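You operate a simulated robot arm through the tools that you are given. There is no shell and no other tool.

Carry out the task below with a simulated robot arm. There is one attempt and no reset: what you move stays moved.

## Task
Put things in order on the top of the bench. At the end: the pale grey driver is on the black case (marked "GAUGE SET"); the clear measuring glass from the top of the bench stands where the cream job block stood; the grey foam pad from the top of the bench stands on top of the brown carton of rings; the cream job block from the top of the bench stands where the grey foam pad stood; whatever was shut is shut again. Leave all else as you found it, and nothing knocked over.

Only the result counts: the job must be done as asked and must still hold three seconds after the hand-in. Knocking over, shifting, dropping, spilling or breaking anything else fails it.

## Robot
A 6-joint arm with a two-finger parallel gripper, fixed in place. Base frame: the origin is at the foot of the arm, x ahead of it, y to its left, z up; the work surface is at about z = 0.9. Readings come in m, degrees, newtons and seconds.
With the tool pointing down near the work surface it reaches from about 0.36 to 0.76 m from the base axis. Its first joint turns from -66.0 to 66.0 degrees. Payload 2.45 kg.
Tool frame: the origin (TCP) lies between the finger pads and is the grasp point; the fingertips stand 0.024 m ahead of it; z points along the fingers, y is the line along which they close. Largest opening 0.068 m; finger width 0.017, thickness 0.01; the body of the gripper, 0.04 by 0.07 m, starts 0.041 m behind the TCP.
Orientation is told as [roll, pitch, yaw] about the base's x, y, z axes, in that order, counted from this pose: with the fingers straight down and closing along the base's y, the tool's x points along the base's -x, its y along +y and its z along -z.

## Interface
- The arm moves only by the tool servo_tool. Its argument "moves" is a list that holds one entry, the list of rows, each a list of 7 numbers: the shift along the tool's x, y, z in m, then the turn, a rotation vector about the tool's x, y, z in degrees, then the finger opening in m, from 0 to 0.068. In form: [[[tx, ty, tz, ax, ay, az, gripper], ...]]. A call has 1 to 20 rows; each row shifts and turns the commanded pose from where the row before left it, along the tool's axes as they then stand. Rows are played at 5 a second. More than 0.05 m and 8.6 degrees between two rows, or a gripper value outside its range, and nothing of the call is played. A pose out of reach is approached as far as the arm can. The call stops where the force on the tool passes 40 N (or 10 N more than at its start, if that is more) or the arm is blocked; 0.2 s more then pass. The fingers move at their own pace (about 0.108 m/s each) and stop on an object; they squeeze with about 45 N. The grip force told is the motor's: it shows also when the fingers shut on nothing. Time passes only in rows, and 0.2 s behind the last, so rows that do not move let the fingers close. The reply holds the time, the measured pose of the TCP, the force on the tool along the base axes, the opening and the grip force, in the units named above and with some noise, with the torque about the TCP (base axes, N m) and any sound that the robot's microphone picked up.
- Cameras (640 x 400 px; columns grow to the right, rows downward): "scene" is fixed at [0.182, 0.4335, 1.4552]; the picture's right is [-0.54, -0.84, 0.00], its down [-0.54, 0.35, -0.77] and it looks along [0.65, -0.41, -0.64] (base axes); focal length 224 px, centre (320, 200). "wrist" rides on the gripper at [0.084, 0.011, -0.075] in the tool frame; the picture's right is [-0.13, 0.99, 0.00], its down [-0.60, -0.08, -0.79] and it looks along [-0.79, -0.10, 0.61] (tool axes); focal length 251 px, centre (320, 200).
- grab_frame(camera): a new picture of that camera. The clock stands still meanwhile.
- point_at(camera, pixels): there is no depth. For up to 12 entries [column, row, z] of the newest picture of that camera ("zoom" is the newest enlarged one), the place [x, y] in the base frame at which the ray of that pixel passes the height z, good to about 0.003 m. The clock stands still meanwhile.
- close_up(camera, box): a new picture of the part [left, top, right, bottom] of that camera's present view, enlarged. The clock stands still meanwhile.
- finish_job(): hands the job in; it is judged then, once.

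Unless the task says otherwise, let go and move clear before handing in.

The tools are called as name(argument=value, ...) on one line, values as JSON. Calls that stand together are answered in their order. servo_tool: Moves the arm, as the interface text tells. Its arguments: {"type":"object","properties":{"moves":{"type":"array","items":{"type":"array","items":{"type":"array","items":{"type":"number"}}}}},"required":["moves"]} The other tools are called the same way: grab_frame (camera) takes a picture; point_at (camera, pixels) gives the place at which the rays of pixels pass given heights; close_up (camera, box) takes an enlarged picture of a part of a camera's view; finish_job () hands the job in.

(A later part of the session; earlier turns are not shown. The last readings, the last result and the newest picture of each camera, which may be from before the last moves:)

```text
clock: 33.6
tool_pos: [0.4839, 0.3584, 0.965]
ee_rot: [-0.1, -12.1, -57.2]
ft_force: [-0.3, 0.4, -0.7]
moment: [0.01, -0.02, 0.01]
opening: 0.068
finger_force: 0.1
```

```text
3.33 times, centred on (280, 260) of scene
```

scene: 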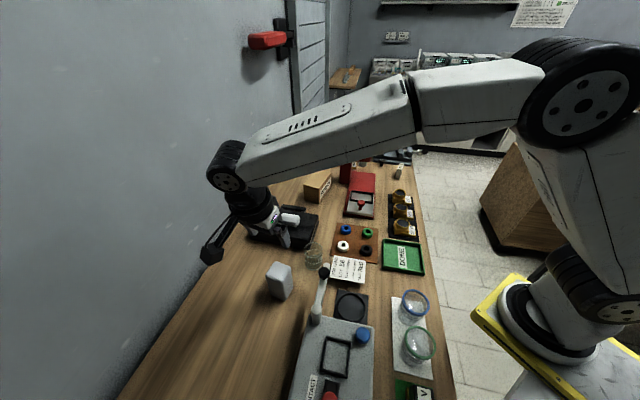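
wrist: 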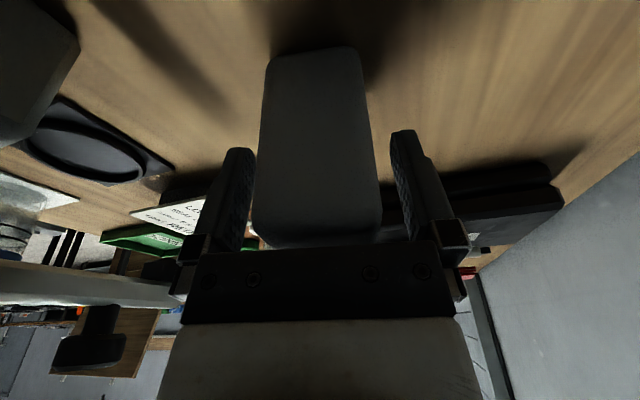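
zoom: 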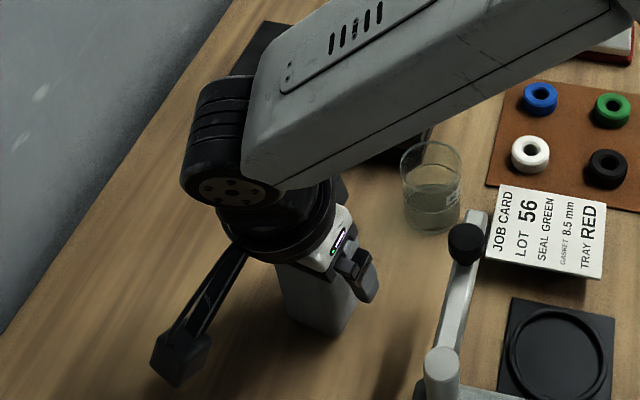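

The pad is centred between the fingers (255–378 around row 200). I note its bottom edge (268,60)-(360,50) for the record of where it stood, then close.

close_up(camera="wrist", box=[240, 30, 400, 130])

point_at(camera="wrist", pixels=[[267, 58, 0.9], [360, 48, 0.9], [255, 200, 0.965], [378, 200, 0.965]])

```text
4.00 times, centred on (320, 80) of wrist
```

zoom: 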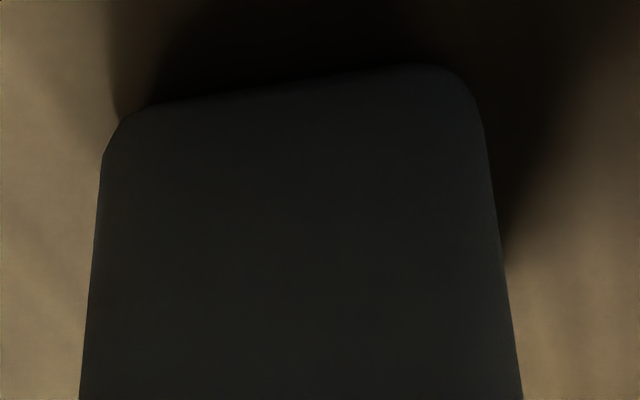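

```text
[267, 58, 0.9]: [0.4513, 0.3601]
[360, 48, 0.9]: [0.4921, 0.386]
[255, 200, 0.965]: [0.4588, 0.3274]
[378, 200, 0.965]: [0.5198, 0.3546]
```

The footprint centre works out to (0.4845, 0.357). Now I close on the pad and lift.

servo_tool(moves=[[[0, 0, 0, 0, 0, 0, 0.055], [0, 0, 0, 0, 0, 0, 0.045], [0, 0, 0, 0, 0, 0, 0.036], [0, 0, 0, 0, 0, 0, 0.036], [0, 0, 0, 0, 0, 0, 0.036]]])

grab_frame(camera="wrist")

```text
clock: 34.8
tool_pos: [0.4838, 0.3598, 0.9656]
ee_rot: [-0.1, -12.1, -57.1]
ft_force: [-0.2, -0.3, -0.1]
moment: [-0.06, 0.02, 0.02]
opening: 0.0469
finger_force: 44.8
```

```text
taken
```

wrist: 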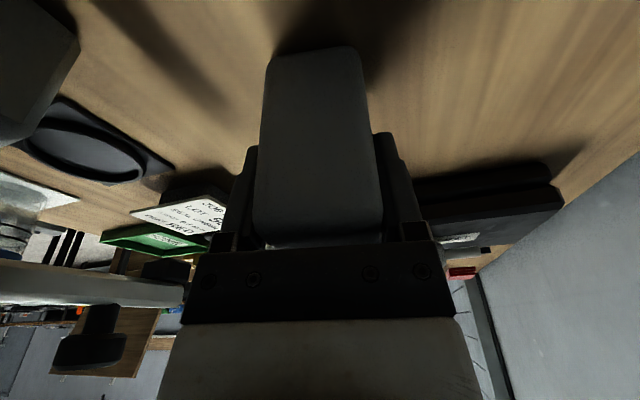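

The fingers stopped at 46.9 mm on the pad with full grip. I lift 17 cm so its bottom clears the lever knob, then turn back to yaw 33.

servo_tool(moves=[[[-0.0036, 0, -0.0167, 0, 0, 0, 0.036], [-0.0071, 0, -0.0333, 0, 0, 0, 0.036], [-0.0071, 0, -0.0333, 0, 0, 0, 0.036], [-0.0071, 0, -0.0333, 0, 0, 0, 0.036], [-0.0071, 0, -0.0333, 0, 0, 0, 0.036], [-0.0036, 0, -0.0167, 0, 0, 0, 0.036], [0, 0, 0, 0, 0, 0, 0.036]]])

grab_frame(camera="wrist")

grab_frame(camera="scene")

```text
clock: 36.4
tool_pos: [0.4816, 0.3565, 1.1372]
ee_rot: [0.0, -12.1, -57.1]
ft_force: [0.7, -0.2, -0.7]
moment: [-0.01, 0.0, 0.04]
opening: 0.0474
finger_force: 44.9
```

```text
taken
```

wrist: 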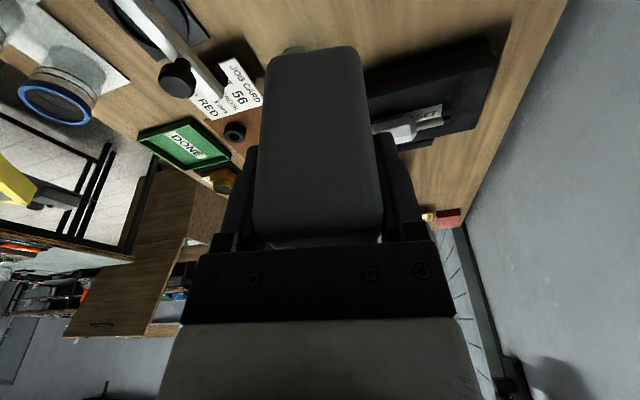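

```text
taken
```

scene: 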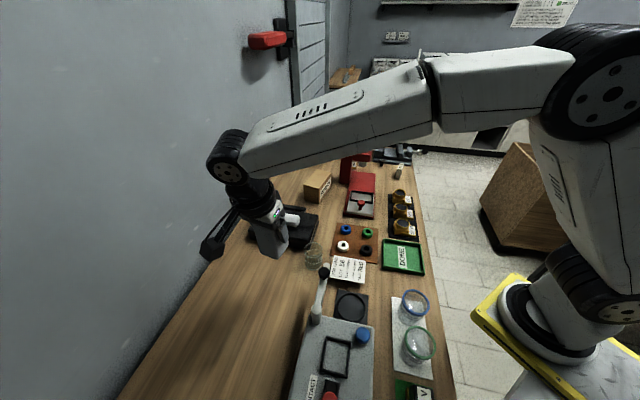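

The pad is lifted cleanly. I turn +90 deg about the vertical, then travel to above the carton.

servo_tool(moves=[[[0, 0, 0, -1.7, 0, -8.0, 0.036], [0, 0, 0, -1.7, 0, -8.0, 0.036], [0, 0, 0, -1.7, 0, -8.0, 0.036], [0, 0, 0, -1.7, 0, -8.0, 0.036], [0, 0, 0, -1.7, 0, -8.0, 0.036], [0, 0, 0, -1.7, 0, -8.0, 0.036], [0, 0, 0, -1.7, 0, -8.0, 0.036], [0, 0, 0, -1.7, 0, -8.0, 0.036], [0, 0, 0, -1.7, 0, -8.0, 0.036], [0, 0, 0, -1.7, 0, -8.0, 0.036], [0, 0, 0, -1.7, 0, -8.0, 0.036], [0, 0, 0, 0, 0, 0, 0.036]]])

servo_tool(moves=[[[-0.0082, -0.0409, 0.00175, 0, 0, 0, 0.036], [-0.0082, -0.0409, 0.00175, 0, 0, 0, 0.036], [-0.0082, -0.0409, 0.00175, 0, 0, 0, 0.036], [-0.0082, -0.0409, 0.00175, 0, 0, 0, 0.036], [-0.0082, -0.0409, 0.00175, 0, 0, 0, 0.036], [-0.0082, -0.0409, 0.00175, 0, 0, 0, 0.036], [-0.0082, -0.0409, 0.00175, 0, 0, 0, 0.036], [-0.0082, -0.0409, 0.00175, 0, 0, 0, 0.036], [0, 0, 0, 0, 0, 0, 0.036]]])

grab_frame(camera="wrist")

grab_frame(camera="scene")

```text
clock: 39.0
tool_pos: [0.4837, 0.3578, 1.1352]
ee_rot: [0.0, -12.0, 33.0]
ft_force: [-0.7, 0.3, -0.5]
moment: [-0.02, 0.02, 0.01]
opening: 0.0472
finger_force: 45.5
```

```text
clock: 41.0
tool_pos: [0.7193, 0.1171, 1.1368]
ee_rot: [-0.1, -12.0, 32.9]
ft_force: [0.2, -0.4, -0.5]
moment: [0.0, -0.02, -0.04]
opening: 0.0471
finger_force: 45.2
```

```text
taken
```

wrist: 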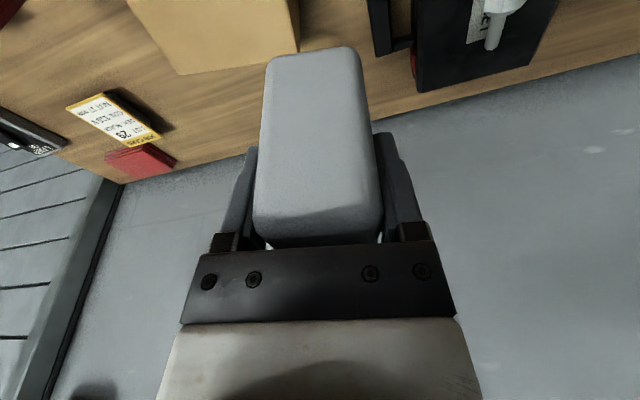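

```text
taken
```

scene: 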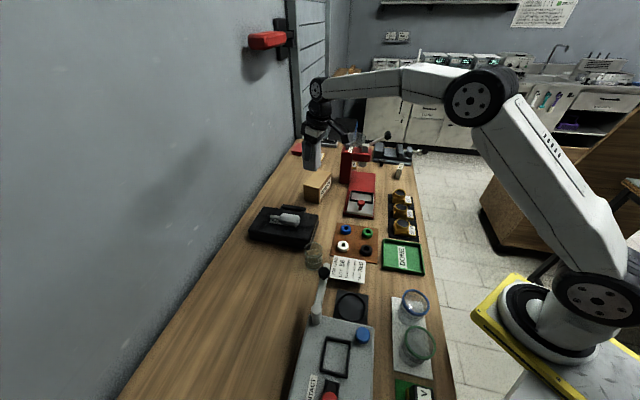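

The pad is held steady and the carton is ahead at (220,30). I complete the travel to above the carton centre.

servo_tool(moves=[[[-0.0082, -0.0409, 0.00175, 0, 0, 0, 0.036], [-0.0082, -0.0409, 0.00175, 0, 0, 0, 0.036], [0, 0, 0, 0, 0, 0, 0.036]]])

grab_frame(camera="wrist")

close_up(camera="scene", box=[260, 120, 400, 220])

```text
clock: 41.8
tool_pos: [0.7802, 0.0588, 1.1384]
ee_rot: [0.0, -12.0, 33.0]
ft_force: [0.8, 0.2, 0.1]
moment: [0.0, 0.03, -0.01]
opening: 0.047
finger_force: 45.7
```

```text
taken
```

wrist: 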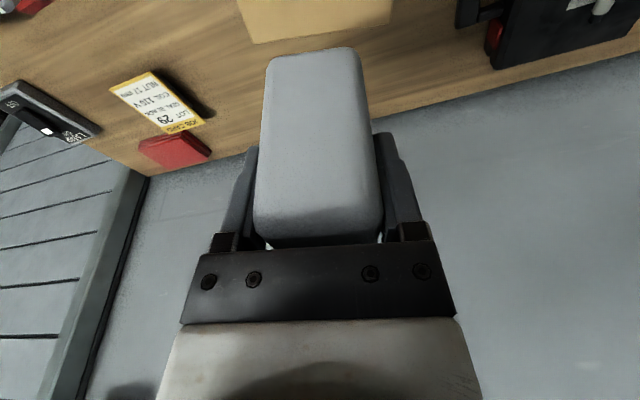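

```text
4.00 times, centred on (330, 170) of scene
```

zoom: 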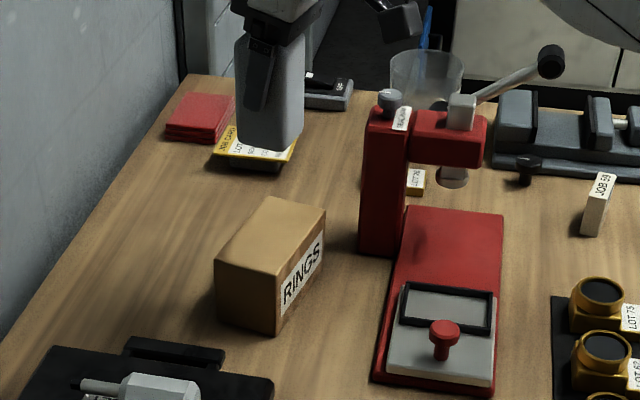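

The carton's far top edge shows at (255,43)-(389,23). I verify its position at the top height.

point_at(camera="wrist", pixels=[[255, 43, 0.966], [388, 23, 0.966], [255, 43, 0.96], [388, 23, 0.96]])

point_at(camera="zoom", pixels=[[270, 196, 0.966], [327, 215, 0.966], [277, 282, 0.966], [215, 262, 0.966], [280, 334, 0.9], [218, 312, 0.9], [325, 250, 0.9]])

```text
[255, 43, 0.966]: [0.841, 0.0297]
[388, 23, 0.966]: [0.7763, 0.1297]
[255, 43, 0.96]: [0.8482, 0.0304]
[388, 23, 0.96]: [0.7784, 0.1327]
```

```text
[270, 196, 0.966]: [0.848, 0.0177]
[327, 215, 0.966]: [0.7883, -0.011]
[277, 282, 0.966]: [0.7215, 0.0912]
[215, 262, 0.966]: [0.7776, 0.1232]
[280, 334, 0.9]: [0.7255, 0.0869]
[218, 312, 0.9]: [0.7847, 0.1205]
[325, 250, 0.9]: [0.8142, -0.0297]
```

The pad's centre is over the carton's centre within a few mm in both directions. I lower to about 1 cm above contact height.

servo_tool(moves=[[[0.0064, 0, 0.03, 0, 0, 0, 0.036], [0.0064, 0, 0.03, 0, 0, 0, 0.036], [0.0064, 0, 0.03, 0, 0, 0, 0.036], [0, 0, 0, 0, 0, 0, 0.036]]])

close_up(camera="scene", box=[260, 120, 400, 220])

grab_frame(camera="wrist")

```text
clock: 42.8
tool_pos: [0.7764, 0.0611, 1.0447]
ee_rot: [0.0, -12.0, 32.9]
ft_force: [0.3, 0.7, -0.3]
moment: [0.0, 0.02, 0.0]
opening: 0.0468
finger_force: 45.1
```

```text
4.00 times, centred on (330, 170) of scene
```

zoom: 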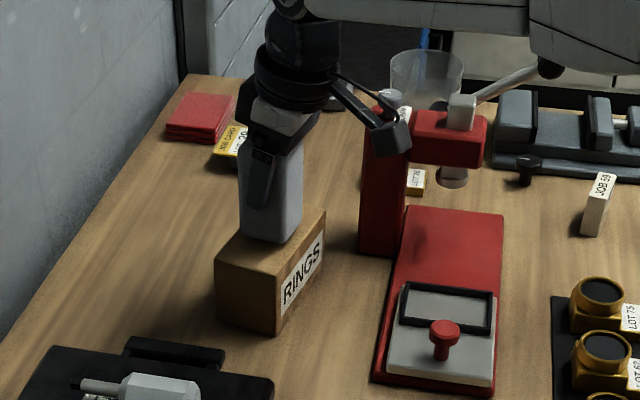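

```text
taken
```

wrist: 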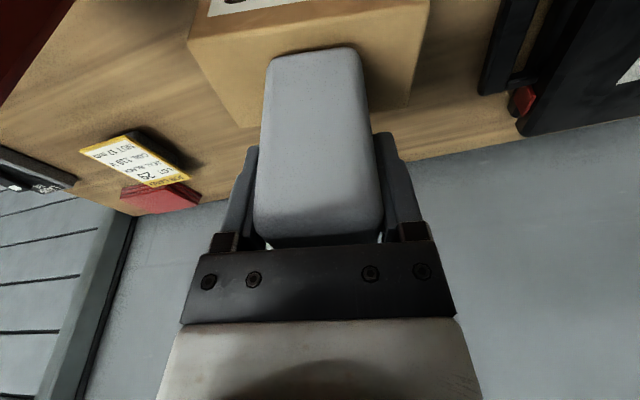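

The pad hovers about 1 cm over the carton, and its base lies inside the top face. I step down gently with force checks.

servo_tool(moves=[[[0.0008, 0, 0.0039, 0, 0, 0, 0.036], [0.0008, 0, 0.0039, 0, 0, 0, 0.036], [0, 0, 0, 0, 0, 0, 0.036]]])

servo_tool(moves=[[[0.0004, 0, 0.002, 0, 0, 0, 0.036], [0, 0, 0, 0, 0, 0, 0.036]]])

servo_tool(moves=[[[0.0004, 0, 0.002, 0, 0, 0, 0.036], [0, 0, 0, 0, 0, 0, 0.036]]])

```text
clock: 43.6
tool_pos: [0.7774, 0.0604, 1.0396]
ee_rot: [-0.1, -12.3, 32.9]
ft_force: [-7.2, 0.0, 16.2]
moment: [0.13, 0.64, 0.0]
opening: 0.0471
finger_force: 45.3
```

```text
clock: 44.2
tool_pos: [0.7782, 0.0593, 1.0392]
ee_rot: [-0.3, -12.5, 33.0]
ft_force: [-9.3, 2.9, 30.7]
moment: [0.17, 0.9, 0.04]
opening: 0.047
finger_force: 45.1
```

```text
clock: 44.8
tool_pos: [0.7792, 0.0594, 1.0402]
ee_rot: [-0.3, -12.7, 32.9]
ft_force: [-9.8, 2.3, 37.6]
moment: [0.21, 1.15, 0.05]
opening: 0.0473
finger_force: 45.7
```

Contact happened earlier than predicted (z≈1.040, force now 37 N), so I ease up until the force is small.

servo_tool(moves=[[[-0.0008, 0, -0.0039, 0, 0, 0, 0.036], [0, 0, 0, 0, 0, 0, 0.036]]])

```text
clock: 45.4
tool_pos: [0.7787, 0.0615, 1.0407]
ee_rot: [-0.4, -12.6, 32.9]
ft_force: [5.9, -0.2, 22.3]
moment: [0.11, -0.3, -0.01]
opening: 0.0469
finger_force: 45.0
```

servo_tool(moves=[[[-0.0004, 0, -0.002, 0, 0, 0, 0.036], [0, 0, 0, 0, 0, 0, 0.036]]])

close_up(camera="scene", box=[280, 140, 360, 210])

grab_frame(camera="wrist")

```text
clock: 46.0
tool_pos: [0.7768, 0.0601, 1.039]
ee_rot: [-0.2, -12.1, 32.9]
ft_force: [8.4, -1.3, 15.2]
moment: [0.04, -0.68, -0.07]
opening: 0.0471
finger_force: 45.0
```

```text
5.71 times, centred on (320, 175) of scene
```

zoom: 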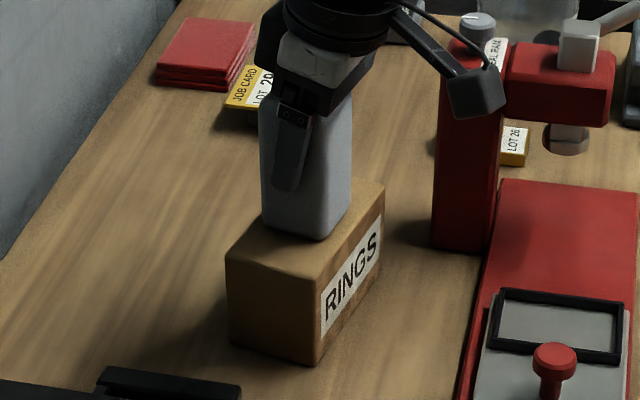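

```text
taken
```

wrist: 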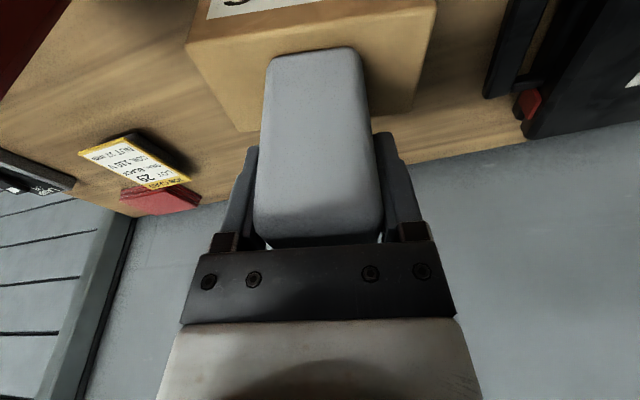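

The force fell to 15 N; the pad sits upright on the carton top. I ease up another 2 mm.

servo_tool(moves=[[[-0.0003, 0, -0.0015, 0, 0, 0, 0.036], [0, 0, 0, 0, 0, 0, 0.036]]])

```text
clock: 46.6
tool_pos: [0.7773, 0.0602, 1.0395]
ee_rot: [0.0, -12.0, 32.8]
ft_force: [3.7, -2.0, 14.3]
moment: [0.08, -0.45, -0.06]
opening: 0.0473
finger_force: 44.9
```

servo_tool(moves=[[[-0.0002, 0, -0.001, 0, 0, 0, 0.036], [0, 0, 0, 0, 0, 0, 0.036]]])

```text
clock: 47.2
tool_pos: [0.7772, 0.0605, 1.0391]
ee_rot: [0.1, -11.9, 32.9]
ft_force: [-0.5, 0.6, 10.1]
moment: [0.21, -0.15, 0.02]
opening: 0.0471
finger_force: 44.6
```

Force is down to 10 N and side forces near zero. One more millimetre up, then I will open slowly.

servo_tool(moves=[[[-0.0002, 0, -0.001, 0, 0, 0, 0.036], [0, 0, 0, 0, 0, 0, 0.036]]])

```text
clock: 47.8
tool_pos: [0.778, 0.0606, 1.0394]
ee_rot: [0.0, -11.9, 32.9]
ft_force: [0.1, 0.2, 1.4]
moment: [0.03, -0.07, -0.01]
opening: 0.0471
finger_force: 44.9
```

Force is 1.4 N, so the pad just rests on the carton. I open the fingers gradually and look before withdrawing.

servo_tool(moves=[[[0, 0, 0, 0, 0, 0, 0.05], [0, 0, 0, 0, 0, 0, 0.055], [0, 0, 0, 0, 0, 0, 0.062], [0, 0, 0, 0, 0, 0, 0.068], [0, 0, 0, 0, 0, 0, 0.068]]])

grab_frame(camera="wrist")

close_up(camera="scene", box=[280, 140, 360, 210])

```text
clock: 49.0
tool_pos: [0.7774, 0.0607, 1.0409]
ee_rot: [-0.1, -12.0, 32.9]
ft_force: [-0.3, 0.4, 0.6]
moment: [0.02, 0.03, 0.02]
opening: 0.0681
finger_force: 0.1
```

```text
taken
```

wrist: 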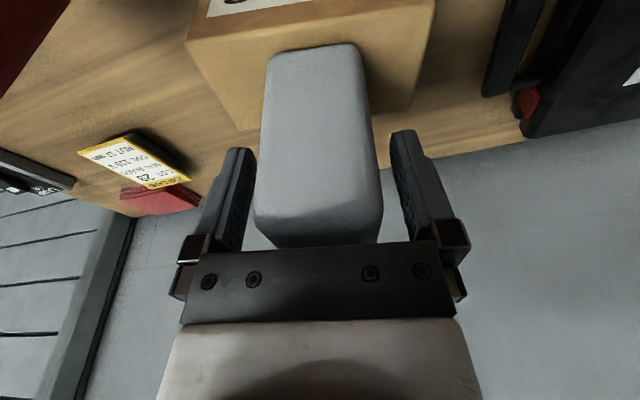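

```text
5.71 times, centred on (320, 175) of scene
```

zoom: 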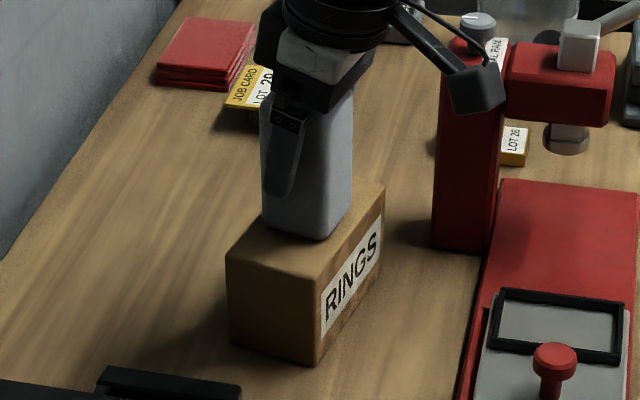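

The pad stands free on the carton with gaps to both fingers. I withdraw along the tool axis.

servo_tool(moves=[[[0, 0, -0.01, 0, 0, 0, 0.068], [0, 0, -0.02, 0, 0, 0, 0.068], [0, 0, -0.03, 0, 0, 0, 0.068], [0, 0, -0.04, 0, 0, 0, 0.068], [0, 0, -0.03, 0, 0, 0, 0.068], [0, 0, 0, 0, 0, 0, 0.068]]])

grab_frame(camera="wrist")

close_up(camera="scene", box=[280, 140, 360, 210])

```text
clock: 50.4
tool_pos: [0.7522, 0.0465, 1.1717]
ee_rot: [-0.1, -12.0, 32.9]
ft_force: [-0.5, -0.7, -0.3]
moment: [-0.02, -0.01, 0.0]
opening: 0.068
finger_force: 0.1
```

```text
taken
```

wrist: 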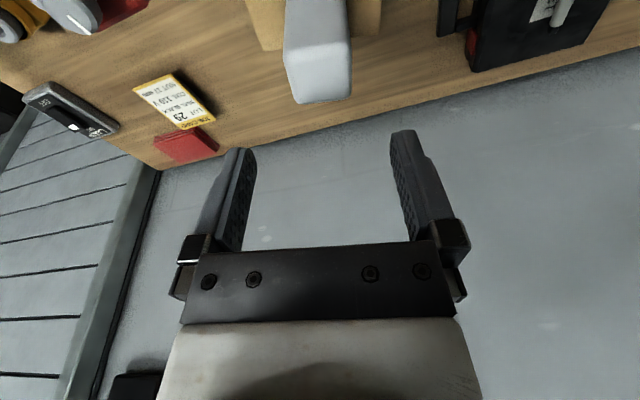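

```text
5.71 times, centred on (320, 175) of scene
```

zoom: 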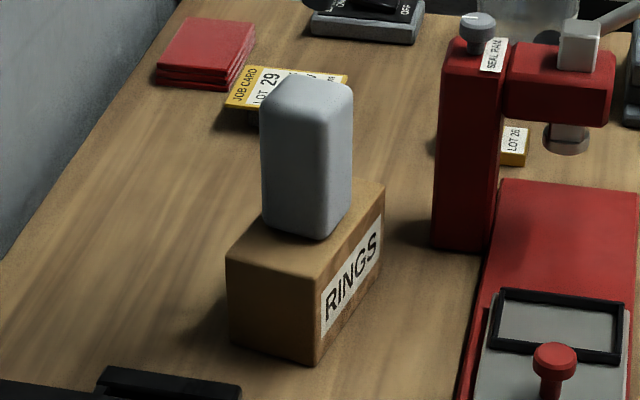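

The pad stands upright on the carton and the carton has not moved (bottom corner still near (319,204) of the scene). I straighten the tool, retreat toward the base and turn to look at the job block area.

servo_tool(moves=[[[0, 0, 0, 0, 6, 0, 0.068], [0, 0, 0, 0, 6, 0, 0.068], [0.0416, 0.002, -0.004, 0, 0, 0, 0.068], [0.0416, 0.002, -0.004, 0, 0, 0, 0.068], [0.0416, 0.002, -0.004, 0, 0, 0, 0.068], [0.0416, 0.002, -0.004, 0, 0, 0, 0.068], [0.0416, 0.002, -0.004, 0, 0, 0, 0.068], [0.0416, 0.002, -0.004, 0, 0, 0, 0.068], [0.0416, 0.002, -0.004, 0, 0, 0, 0.068], [0, 0, 0, 0, 0, 8.3, 0.068], [0, 0, 0, 0, 0, 8.3, 0.068], [0, 0, 0, 0, 0, 8.3, 0.068], [0, 0, 0, 0, 0, 8.3, 0.068], [0, 0, 0, 0, 0, 8.3, 0.068], [0, 0, 0, 0, 0, 8.3, 0.068], [0, 0, 0, 0, 0, 8.3, 0.068], [0, 0, 0, 0, 0, 0, 0.068]]])

grab_frame(camera="wrist")

grab_frame(camera="scene")

```text
clock: 54.0
tool_pos: [0.7454, 0.0108, 1.1925]
ee_rot: [2.5, -1.7, -25.3]
ft_force: [-0.4, 0.6, 0.1]
moment: [-0.01, 0.01, 0.0]
opening: 0.0682
finger_force: 0.1
out of reach, approached as far as the arm can: row 2, 3, 4, 5, 6, 7, 8, 9
```

```text
taken
```

wrist: 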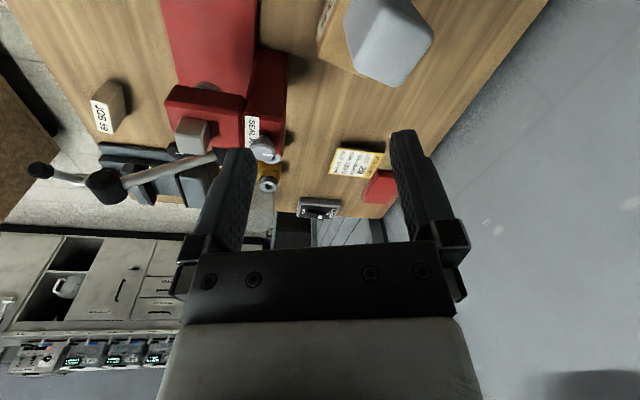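

```text
taken
```

scene: 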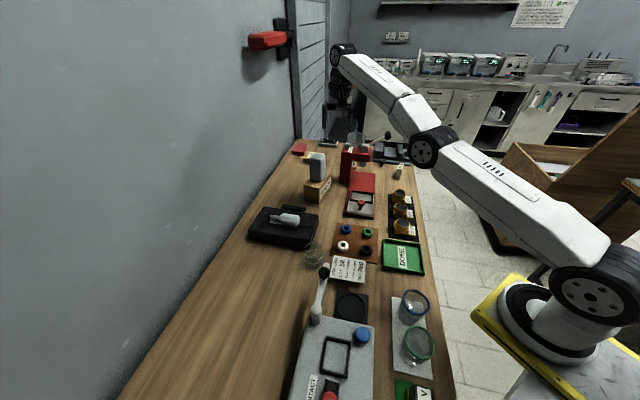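

The arm reported out of reach: it is near its stretched limit with the tool straight at (0.745, 0.011, 1.19), with slight tilt left over. I pull in toward the base in small steps.

servo_tool(moves=[[[0.02, -0.008, 0, 0, 0, 0, 0.068], [0.02, -0.008, 0, 0, 0, 0, 0.068], [0.02, -0.008, 0, 0, 0, 0, 0.068], [0, 0, 0, 0, 0, 0, 0.068]]])

```text
clock: 55.0
tool_pos: [0.7435, 0.0113, 1.1973]
ee_rot: [2.6, -1.7, -25.1]
ft_force: [0.1, 0.5, 0.6]
moment: [-0.01, 0.0, 0.0]
opening: 0.0679
finger_force: 0.0
out of reach, approached as far as the arm can: row 1, 2, 3
```

The arm seems stuck at its stretched singular pose; earlier a downward step freed it. I try a small inward-and-down step, with fingertips still well above the pad top (1.06).

servo_tool(moves=[[[0.005, 0, 0.015, 0, 0, 0, 0.068], [0.005, 0, 0.015, 0, 0, 0, 0.068], [0, 0, 0, 0, 0, 0, 0.068]]])

```text
clock: 55.8
tool_pos: [0.7531, 0.0154, 1.1706]
ee_rot: [2.6, -1.7, -25.2]
ft_force: [0.0, 0.3, -0.8]
moment: [-0.01, -0.01, 0.0]
opening: 0.0678
finger_force: 0.2
out of reach, approached as far as the arm can: row 1, 2
```

It slid along the reach limit (down and outward). Tilting the tool back outward draws the wrist inward, so I try that to unlock the elbow.

servo_tool(moves=[[[0, 0, 0, 0, -8, 0, 0.068], [0, 0, 0, 0, -8, 0, 0.068], [0, 0, 0, 0, 0, 0, 0.068]]])

```text
clock: 56.6
tool_pos: [0.788, 0.0205, 1.2021]
ee_rot: [2.7, -17.7, -25.9]
ft_force: [0.5, -0.1, 0.1]
moment: [0.01, -0.01, -0.01]
opening: 0.068
finger_force: 0.1
out of reach, approached as far as the arm can: row 1, 2
```

Still on the stretch limit, since the wrist stayed put and only the tip swung out. Near a straight elbow even small inward motion needs large joint turns, so I try very small inward steps along the line to the shoulder.

servo_tool(moves=[[[0.0005, -0.0002, 0.0001, 0, 0, 0, 0.068], [0.0005, -0.0002, 0.0001, 0, 0, 0, 0.068], [0.0009, -0.0004, 0.0001, 0, 0, 0, 0.068], [0.0018, -0.0008, 0.0002, 0, 0, 0, 0.068], [0.0018, -0.0008, 0.0002, 0, 0, 0, 0.068], [0.0036, -0.0016, 0.0004, 0, 0, 0, 0.068], [0.0036, -0.0016, 0.0004, 0, 0, 0, 0.068], [0.0072, -0.0032, 0.0008, 0, 0, 0, 0.068], [0, 0, 0, 0, 0, 0, 0.068]]])

grab_frame(camera="scene")

```text
clock: 58.6
tool_pos: [0.7883, 0.0219, 1.1995]
ee_rot: [2.7, -17.6, -26.0]
ft_force: [-0.3, 0.7, 0.1]
moment: [0.02, -0.04, 0.0]
opening: 0.068
finger_force: 0.1
out of reach, approached as far as the arm can: row 4, 6, 7, 8
```

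```text
taken
```

scene: 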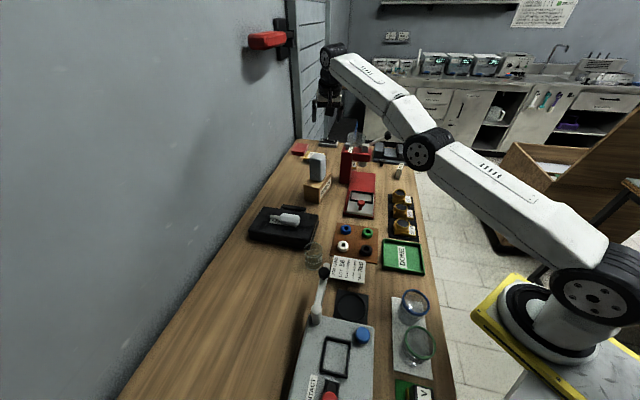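

The tiny steps had no effect. I try a single larger inward step so the solver has a bigger error to work on; nothing is near at this height.

servo_tool(moves=[[[0.045, -0.02, 0.005, 0, 0, 0, 0.068], [0, 0, 0, 0, 0, 0, 0.068]]])

```text
clock: 59.2
tool_pos: [0.7879, 0.0216, 1.2002]
ee_rot: [2.7, -17.7, -26.0]
ft_force: [-0.1, 0.4, 0.3]
moment: [0.01, 0.01, -0.01]
opening: 0.068
finger_force: 0.0
out of reach, approached as far as the arm can: row 1
```

No motion at all along that line, so the elbow really is at full stretch. I will swing sideways along the arc to az≈22 deg, over the low case area, where I can descend safely and re-bend the elbow.

servo_tool(moves=[[[0.0231, 0.0394, -0.0074, 0, 0, 0, 0.068], [0.0254, 0.0377, -0.0081, 0, 0, 0, 0.068], [0.0284, 0.0369, -0.0091, 0, 0, 0, 0.068], [0.0306, 0.035, -0.0098, 0, 0, 0, 0.068], [0.0317, 0.0317, -0.0101, 0, 0, 0, 0.068], [0, 0, 0, 0, 0, 0, 0.068]]])

grab_frame(camera="scene")

```text
clock: 60.6
tool_pos: [0.7295, 0.2467, 1.2091]
ee_rot: [2.7, -17.8, -26.0]
ft_force: [-0.4, 0.0, 0.6]
moment: [-0.02, -0.03, 0.0]
opening: 0.0681
finger_force: 0.0
out of reach, approached as far as the arm can: row 4
```

```text
taken
```

scene: 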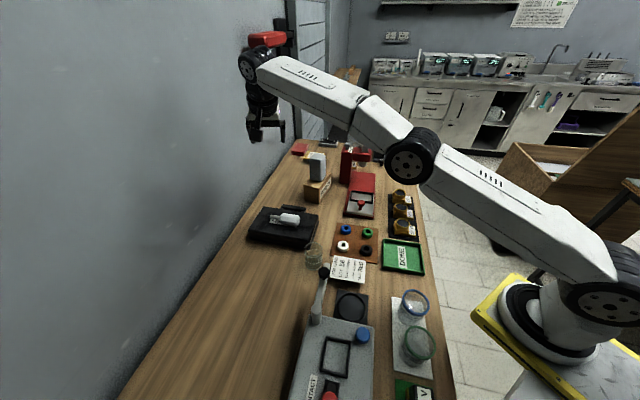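

Row 5 was not flagged, so the arm may be freeing up. I now step straight down over the case area (lid and driver are below z 0.98, fingertips near 1.18).

servo_tool(moves=[[[0.0091, 0, 0.0286, 0, 0, 0, 0.068], [0.0091, 0, 0.0286, 0, 0, 0, 0.068], [0, 0, 0, 0, 0, 0, 0.068]]])

```text
clock: 61.4
tool_pos: [0.729, 0.2513, 1.1461]
ee_rot: [2.8, -17.8, -26.0]
ft_force: [-0.3, -0.7, -0.5]
moment: [-0.02, 0.0, -0.01]
opening: 0.0679
finger_force: 0.1
```

Free again: it moved down to z 1.146 with no flag. I now pull inward toward the base.

servo_tool(moves=[[[0.0202, -0.0212, -0.0064, 0, 0, 0, 0.068], [0.0202, -0.0212, -0.0064, 0, 0, 0, 0.068], [0.0202, -0.0212, -0.0064, 0, 0, 0, 0.068], [0.0202, -0.0212, -0.0064, 0, 0, 0, 0.068], [0.0202, -0.0212, -0.0064, 0, 0, 0, 0.068], [0, 0, 0, 0, 0, 0, 0.068]]])

```text
clock: 62.8
tool_pos: [0.5862, 0.2036, 1.142]
ee_rot: [2.7, -17.9, -26.0]
ft_force: [-0.7, 0.1, 0.6]
moment: [0.01, -0.02, -0.02]
opening: 0.0681
finger_force: 0.1
```

Now I level the tool (remove 2.7 deg roll and 17.9 deg pitch) here, well inside the reach.

servo_tool(moves=[[[0, 0, 0, 2.7, 0, 0, 0.068], [0, 0, 0, 0, 6, 0, 0.068], [0, 0, 0, 0, 6, 0, 0.068], [0, 0, 0, 0, 5.9, 0, 0.068], [0, 0, 0, 0, 0, 0, 0.068]]])

grab_frame(camera="scene")

grab_frame(camera="wrist")

```text
clock: 64.0
tool_pos: [0.5875, 0.2002, 1.1414]
ee_rot: [0.0, 0.2, -26.1]
ft_force: [-0.4, -0.4, 0.3]
moment: [0.01, -0.01, -0.02]
opening: 0.0679
finger_force: 0.1
```

```text
taken
```

scene: 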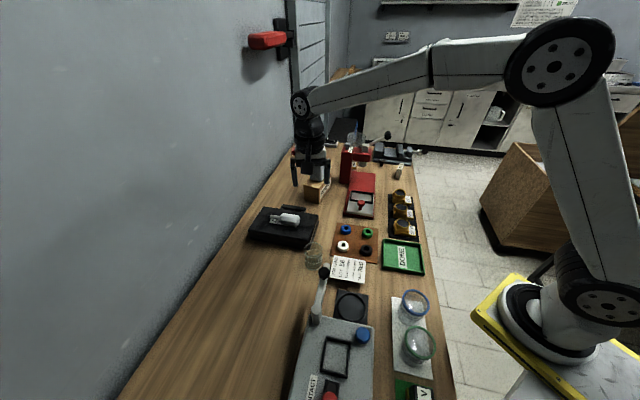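

```text
taken
```

wrist: 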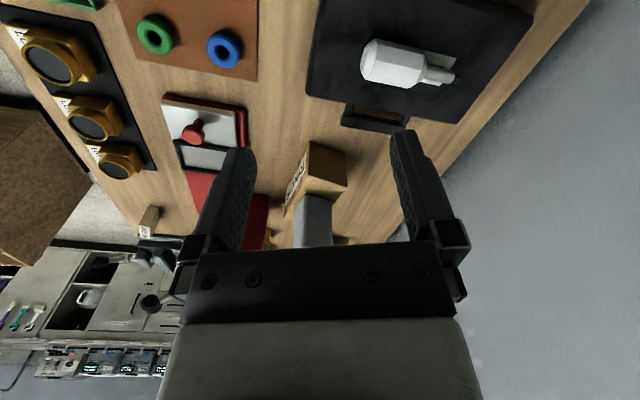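

The tool is level again. Triangulating the press lever's knob from scene (387,135) and wrist (150,302) puts it at about (0.70, -0.18, 1.115), so I must stay clear of it. I travel at x≈0.54 to a viewing spot before the block.

servo_tool(moves=[[[-0.0158, -0.0442, -0.0011, 0, 0, 0, 0.068], [-0.0158, -0.0442, -0.0011, 0, 0, 0, 0.068], [-0.0158, -0.0442, -0.0011, 0, 0, 0, 0.068], [-0.0158, -0.0442, -0.0011, 0, 0, 0, 0.068], [-0.0158, -0.0442, -0.0011, 0, 0, 0, 0.068], [-0.0158, -0.0442, -0.0011, 0, 0, 0, 0.068], [-0.0158, -0.0442, -0.0011, 0, 0, 0, 0.068], [-0.0158, -0.0442, -0.0011, 0, 0, 0, 0.068], [-0.0158, -0.0442, -0.0011, 0, 0, 0, 0.068], [0, 0, 0, 0, 0, 0, 0.068]]])

grab_frame(camera="wrist")

grab_frame(camera="scene")

```text
clock: 66.2
tool_pos: [0.5396, -0.2149, 1.1515]
ee_rot: [0.0, 0.2, -25.9]
ft_force: [-1.4, -0.3, -0.4]
moment: [-0.03, 0.04, -0.03]
opening: 0.0681
finger_force: 0.0
```

```text
taken
```

wrist: 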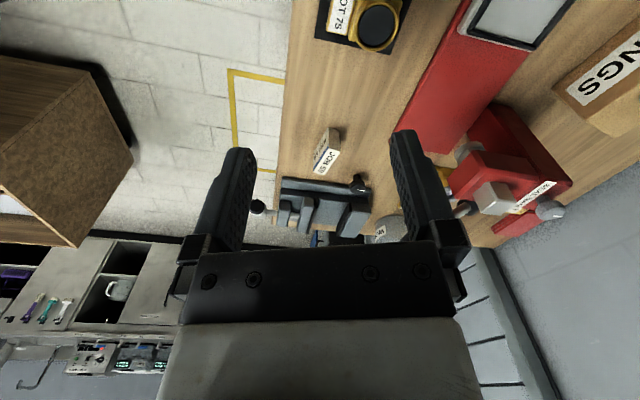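

```text
taken
```

scene: 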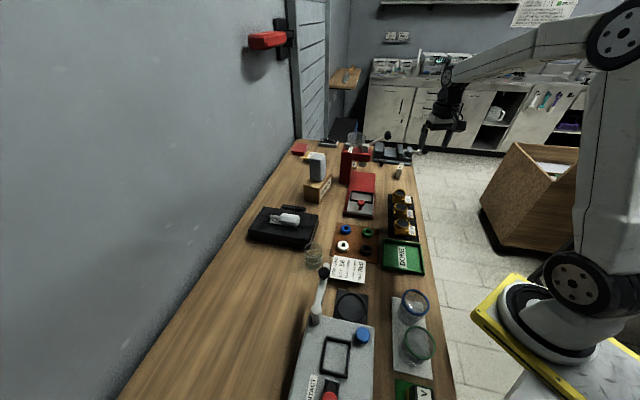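

The block shows at (326,150) labelled JOB 59, with the vise behind it at (325,210). I zoom in to measure the block.

close_up(camera="wrist", box=[260, 100, 420, 250])

close_up(camera="wrist", box=[296, 120, 360, 180])

```text
2.67 times, centred on (340, 175) of wrist
```

zoom: 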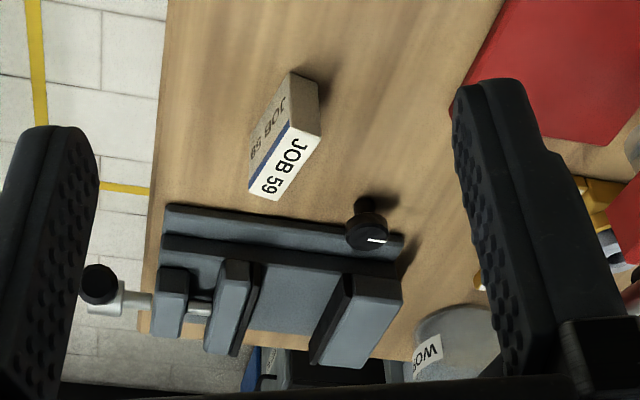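

```text
6.67 times, centred on (328, 150) of wrist
```

zoom: 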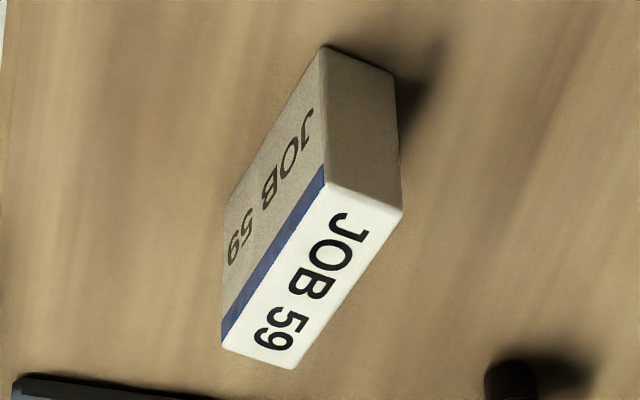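

The block stands on edge with its label on top. I query the bottom corners (322,47), (393,72), (225,212) and top corners at a few heights.

point_at(camera="zoom", pixels=[[322, 47, 0.9], [393, 72, 0.9], [225, 212, 0.9], [326, 184, 0.94], [402, 212, 0.94], [298, 369, 0.94], [222, 346, 0.94], [326, 184, 0.95], [402, 212, 0.95], [298, 369, 0.95], [222, 346, 0.95]])

```text
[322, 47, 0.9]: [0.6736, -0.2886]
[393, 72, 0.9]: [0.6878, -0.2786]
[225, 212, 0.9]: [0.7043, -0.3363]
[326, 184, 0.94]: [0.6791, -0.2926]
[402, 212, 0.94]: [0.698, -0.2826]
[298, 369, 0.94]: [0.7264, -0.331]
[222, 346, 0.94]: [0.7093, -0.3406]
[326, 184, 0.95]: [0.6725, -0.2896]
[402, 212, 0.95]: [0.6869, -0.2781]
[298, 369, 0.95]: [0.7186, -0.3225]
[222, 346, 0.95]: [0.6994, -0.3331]
```

The block is about 57 x 18 x 49 mm, centred at (0.6955, -0.307), long side along -57 deg. Gripping its length with yaw 33 keeps the wrist and camera away from the press lever, so I turn to yaw 33 and tilt 15 deg here, well inside reach.

servo_tool(moves=[[[0, 0, 0, 0, 0, -8.4, 0.068], [0, 0, 0, 0, 0, -8.4, 0.068], [0, 0, 0, 0, 0, -8.4, 0.068], [0, 0, 0, 0, 0, -8.4, 0.068], [0, 0, 0, 0, 0, -8.4, 0.068], [0, 0, 0, 0, 0, -8.4, 0.068], [0, 0, 0, 0, 0, -8.4, 0.068], [0, 0, 0, 0, -7.5, 0, 0.068], [0, 0, 0, 0, -7.5, 0, 0.068], [0, 0, 0, 0, 0, 0, 0.068]]])

grab_frame(camera="wrist")

```text
clock: 68.4
tool_pos: [0.5426, -0.2197, 1.151]
ee_rot: [0.1, -15.0, 32.8]
ft_force: [-0.9, -0.3, 0.5]
moment: [-0.04, 0.04, -0.02]
opening: 0.0682
finger_force: 0.0
```

```text
taken
```

wrist: 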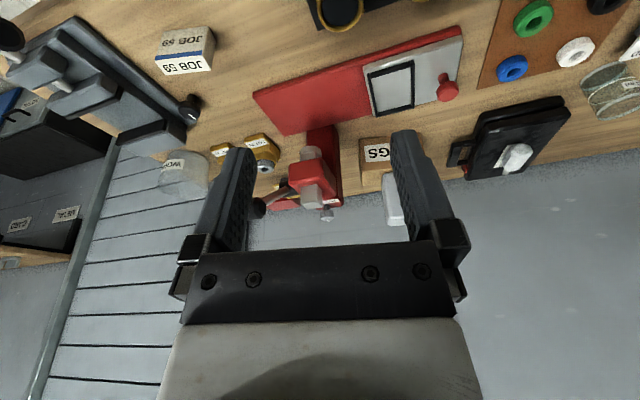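

Now the block shows at (185,52), and the vise with its handle knob at (8,38). I locate the vise parts before moving closer.

point_at(camera="wrist", pixels=[[8, 38, 0.95], [75, 18, 0.915], [195, 125, 0.915], [190, 110, 0.94], [10, 75, 0.915], [155, 60, 0.9], [163, 33, 0.9], [205, 28, 0.9]])

close_up(camera="wrist", box=[0, 0, 240, 150])

```text
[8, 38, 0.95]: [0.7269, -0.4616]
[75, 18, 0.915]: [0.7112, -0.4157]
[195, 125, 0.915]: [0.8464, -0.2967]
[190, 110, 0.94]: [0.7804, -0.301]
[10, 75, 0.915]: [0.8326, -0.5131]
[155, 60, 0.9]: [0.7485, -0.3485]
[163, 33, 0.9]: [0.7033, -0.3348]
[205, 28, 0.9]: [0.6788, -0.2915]
```

```text
2.67 times, centred on (120, 75) of wrist
```

zoom: 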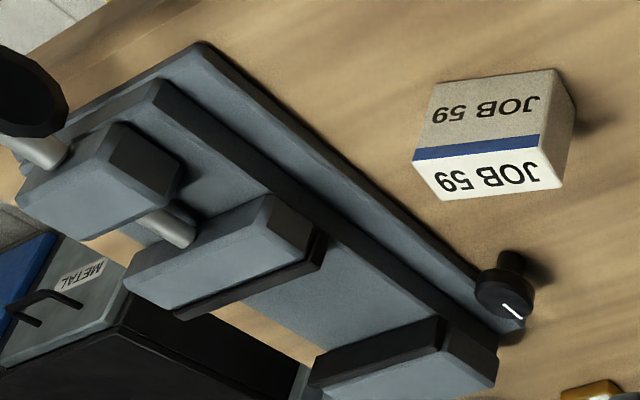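

The vise's near edge stays about 3 cm clear of where the far finger will be. I move to a spot straight behind the block for an accurate view.

servo_tool(moves=[[[0.0073, -0.0397, 0.011, 0, 0, 0, 0.068], [0.0073, -0.0397, 0.011, 0, 0, 0, 0.068], [0.0073, -0.0397, 0.011, 0, 0, 0, 0.068], [0.0073, -0.0397, 0.011, 0, 0, 0, 0.068], [0, 0, 0, 0, 0, 0, 0.068]]])

grab_frame(camera="wrist")

close_up(camera="wrist", box=[260, 0, 400, 100])

```text
clock: 69.6
tool_pos: [0.6142, -0.3636, 1.1028]
ee_rot: [0.3, -14.8, 32.9]
ft_force: [0.4, -0.3, 0.0]
moment: [0.03, -0.03, 0.04]
opening: 0.0679
finger_force: 0.0
```

```text
taken
```

wrist: 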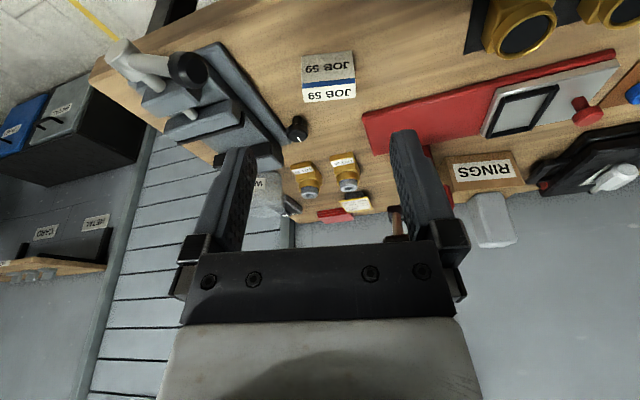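

```text
4.00 times, centred on (330, 50) of wrist
```

zoom: 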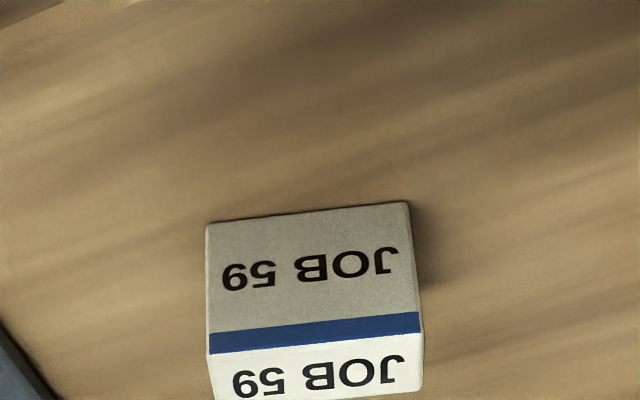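

The block's near bottom edge runs (206,224)-(408,202) in the zoom. I query it and view the top face too.

point_at(camera="zoom", pixels=[[206, 224, 0.9], [408, 202, 0.9], [209, 353, 0.949], [421, 331, 0.949]])

close_up(camera="wrist", box=[290, 40, 370, 110])

```text
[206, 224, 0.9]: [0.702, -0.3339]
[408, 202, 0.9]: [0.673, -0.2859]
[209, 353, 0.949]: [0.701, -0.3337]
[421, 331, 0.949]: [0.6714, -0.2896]
```

```text
5.71 times, centred on (330, 75) of wrist
```

zoom: 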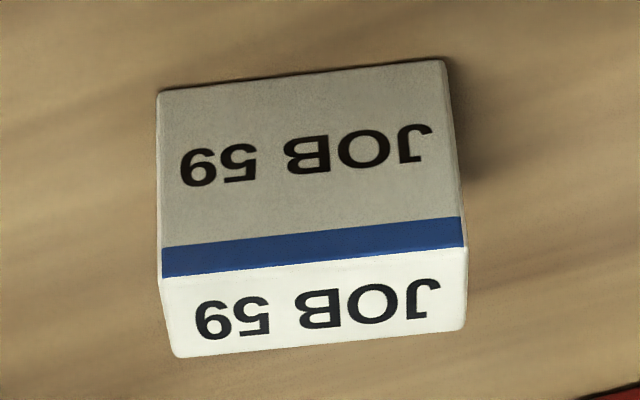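

The block's centre comes to (0.694, -0.306), aligned with yaw 33 within a degree. I move to hover just over it.

servo_tool(moves=[[[-0.0171, 0.0011, 0.0312, 0, 0, 0, 0.068], [-0.0171, 0.0011, 0.0312, 0, 0, 0, 0.068], [-0.0171, 0.0011, 0.0312, 0, 0, 0, 0.068], [-0.0171, 0.0012, 0.0312, 0, 0, 0, 0.068], [0, 0, 0, 0, 0, 0, 0.068]]])

grab_frame(camera="wrist")

grab_frame(camera="scene")

```text
clock: 70.8
tool_pos: [0.6933, -0.3069, 0.9962]
ee_rot: [0.2, -14.8, 32.9]
ft_force: [1.0, 0.5, 0.2]
moment: [0.03, 0.04, 0.04]
opening: 0.0682
finger_force: 0.1
```

```text
taken
```

wrist: 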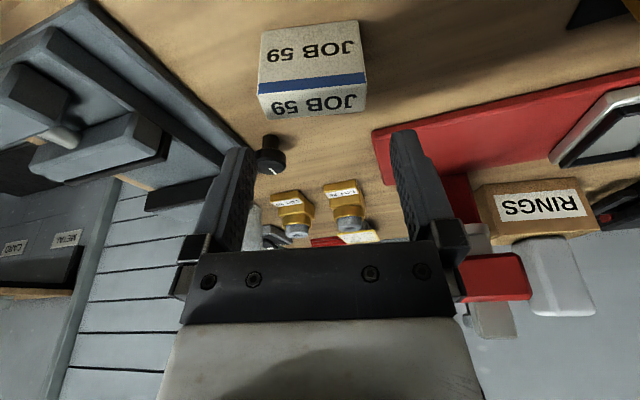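

```text
taken
```

scene: 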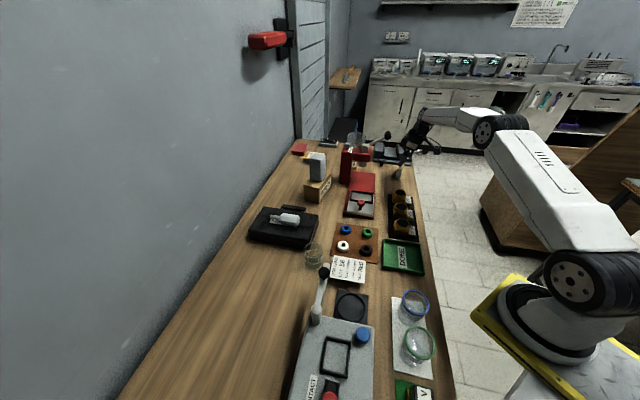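

The block's top shows between columns 259 and 367. I check its exact offset from the finger centre.

close_up(camera="wrist", box=[240, 10, 400, 130])

point_at(camera="wrist", pixels=[[258, 96, 0.949], [365, 85, 0.949], [264, 118, 0.949], [366, 107, 0.949], [262, 35, 0.9], [358, 22, 0.9]])

```text
3.33 times, centred on (320, 70) of wrist
```

zoom: 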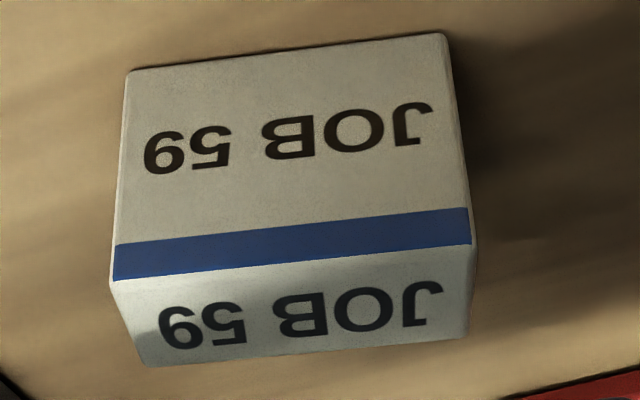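

```text
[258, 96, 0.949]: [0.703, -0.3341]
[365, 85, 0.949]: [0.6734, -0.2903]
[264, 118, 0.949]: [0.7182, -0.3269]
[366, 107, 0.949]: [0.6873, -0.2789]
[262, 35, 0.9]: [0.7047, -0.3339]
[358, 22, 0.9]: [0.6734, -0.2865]
```

The offset is only about 1–2 mm. I descend to z≈0.931 with the fingers wide and look before closing.

servo_tool(moves=[[[0.0051, -0.0004, 0.0211, 0, 0, 0, 0.068], [0.0051, -0.0004, 0.0211, 0, 0, 0, 0.068], [0.0052, -0.0004, 0.021, 0, 0, 0, 0.068], [0, 0, 0, 0, 0, 0, 0.068]]])

grab_frame(camera="wrist")

close_up(camera="scene", box=[350, 110, 450, 190])

```text
clock: 71.8
tool_pos: [0.6958, -0.3061, 0.9325]
ee_rot: [0.2, -15.0, 32.8]
ft_force: [0.0, 0.5, 0.1]
moment: [0.04, 0.0, -0.02]
opening: 0.0678
finger_force: 0.0
```

```text
taken
```

wrist: 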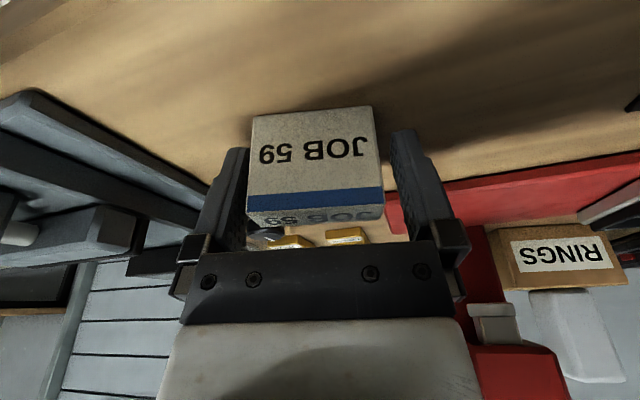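

```text
5.00 times, centred on (400, 150) of scene
```

zoom: 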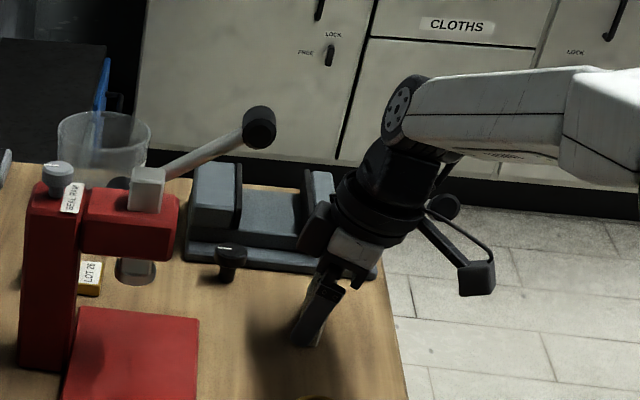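

The block sits between the fingers (247–385), slightly left of centre. I close on it.

servo_tool(moves=[[[0, 0, 0, 0, 0, 0, 0.06], [0, 0, 0, 0, 0, 0, 0.052], [0, 0, 0, 0, 0, 0, 0.045], [0, 0, 0, 0, 0, 0, 0.045]]])

grab_frame(camera="wrist")

```text
clock: 72.8
tool_pos: [0.6951, -0.3053, 0.933]
ee_rot: [0.2, -15.0, 32.8]
ft_force: [-0.1, -0.4, -0.6]
moment: [-0.03, 0.01, 0.0]
opening: 0.0553
finger_force: 44.7
```

```text
taken
```

wrist: 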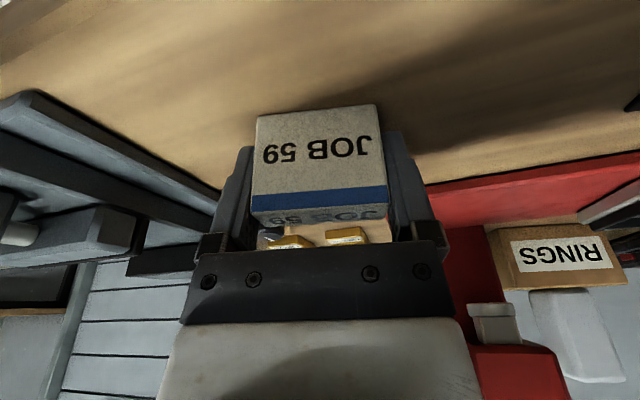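

The fingers hold the block at 55.3 mm. I lift straight up about 15 cm, then pull radially inward away from the press lever.

servo_tool(moves=[[[-0.0026, 0, -0.0097, 0, 0, 0, 0.045], [-0.0078, 0, -0.029, 0, 0, 0, 0.045], [-0.0114, 0, -0.0425, 0, 0, 0, 0.045], [-0.0114, 0, -0.0425, 0, 0, 0, 0.045], [-0.0078, 0, -0.029, 0, 0, 0, 0.045], [0, 0, 0, 0, 0, 0, 0.045]]])

grab_frame(camera="wrist")

```text
clock: 74.2
tool_pos: [0.6978, -0.304, 1.091]
ee_rot: [0.1, -14.9, 32.6]
ft_force: [0.6, -0.2, 0.2]
moment: [0.02, -0.02, 0.01]
opening: 0.0554
finger_force: 44.9
```

```text
taken
```

wrist: 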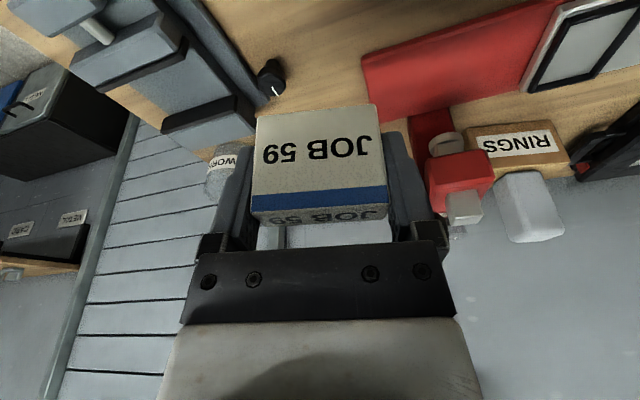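

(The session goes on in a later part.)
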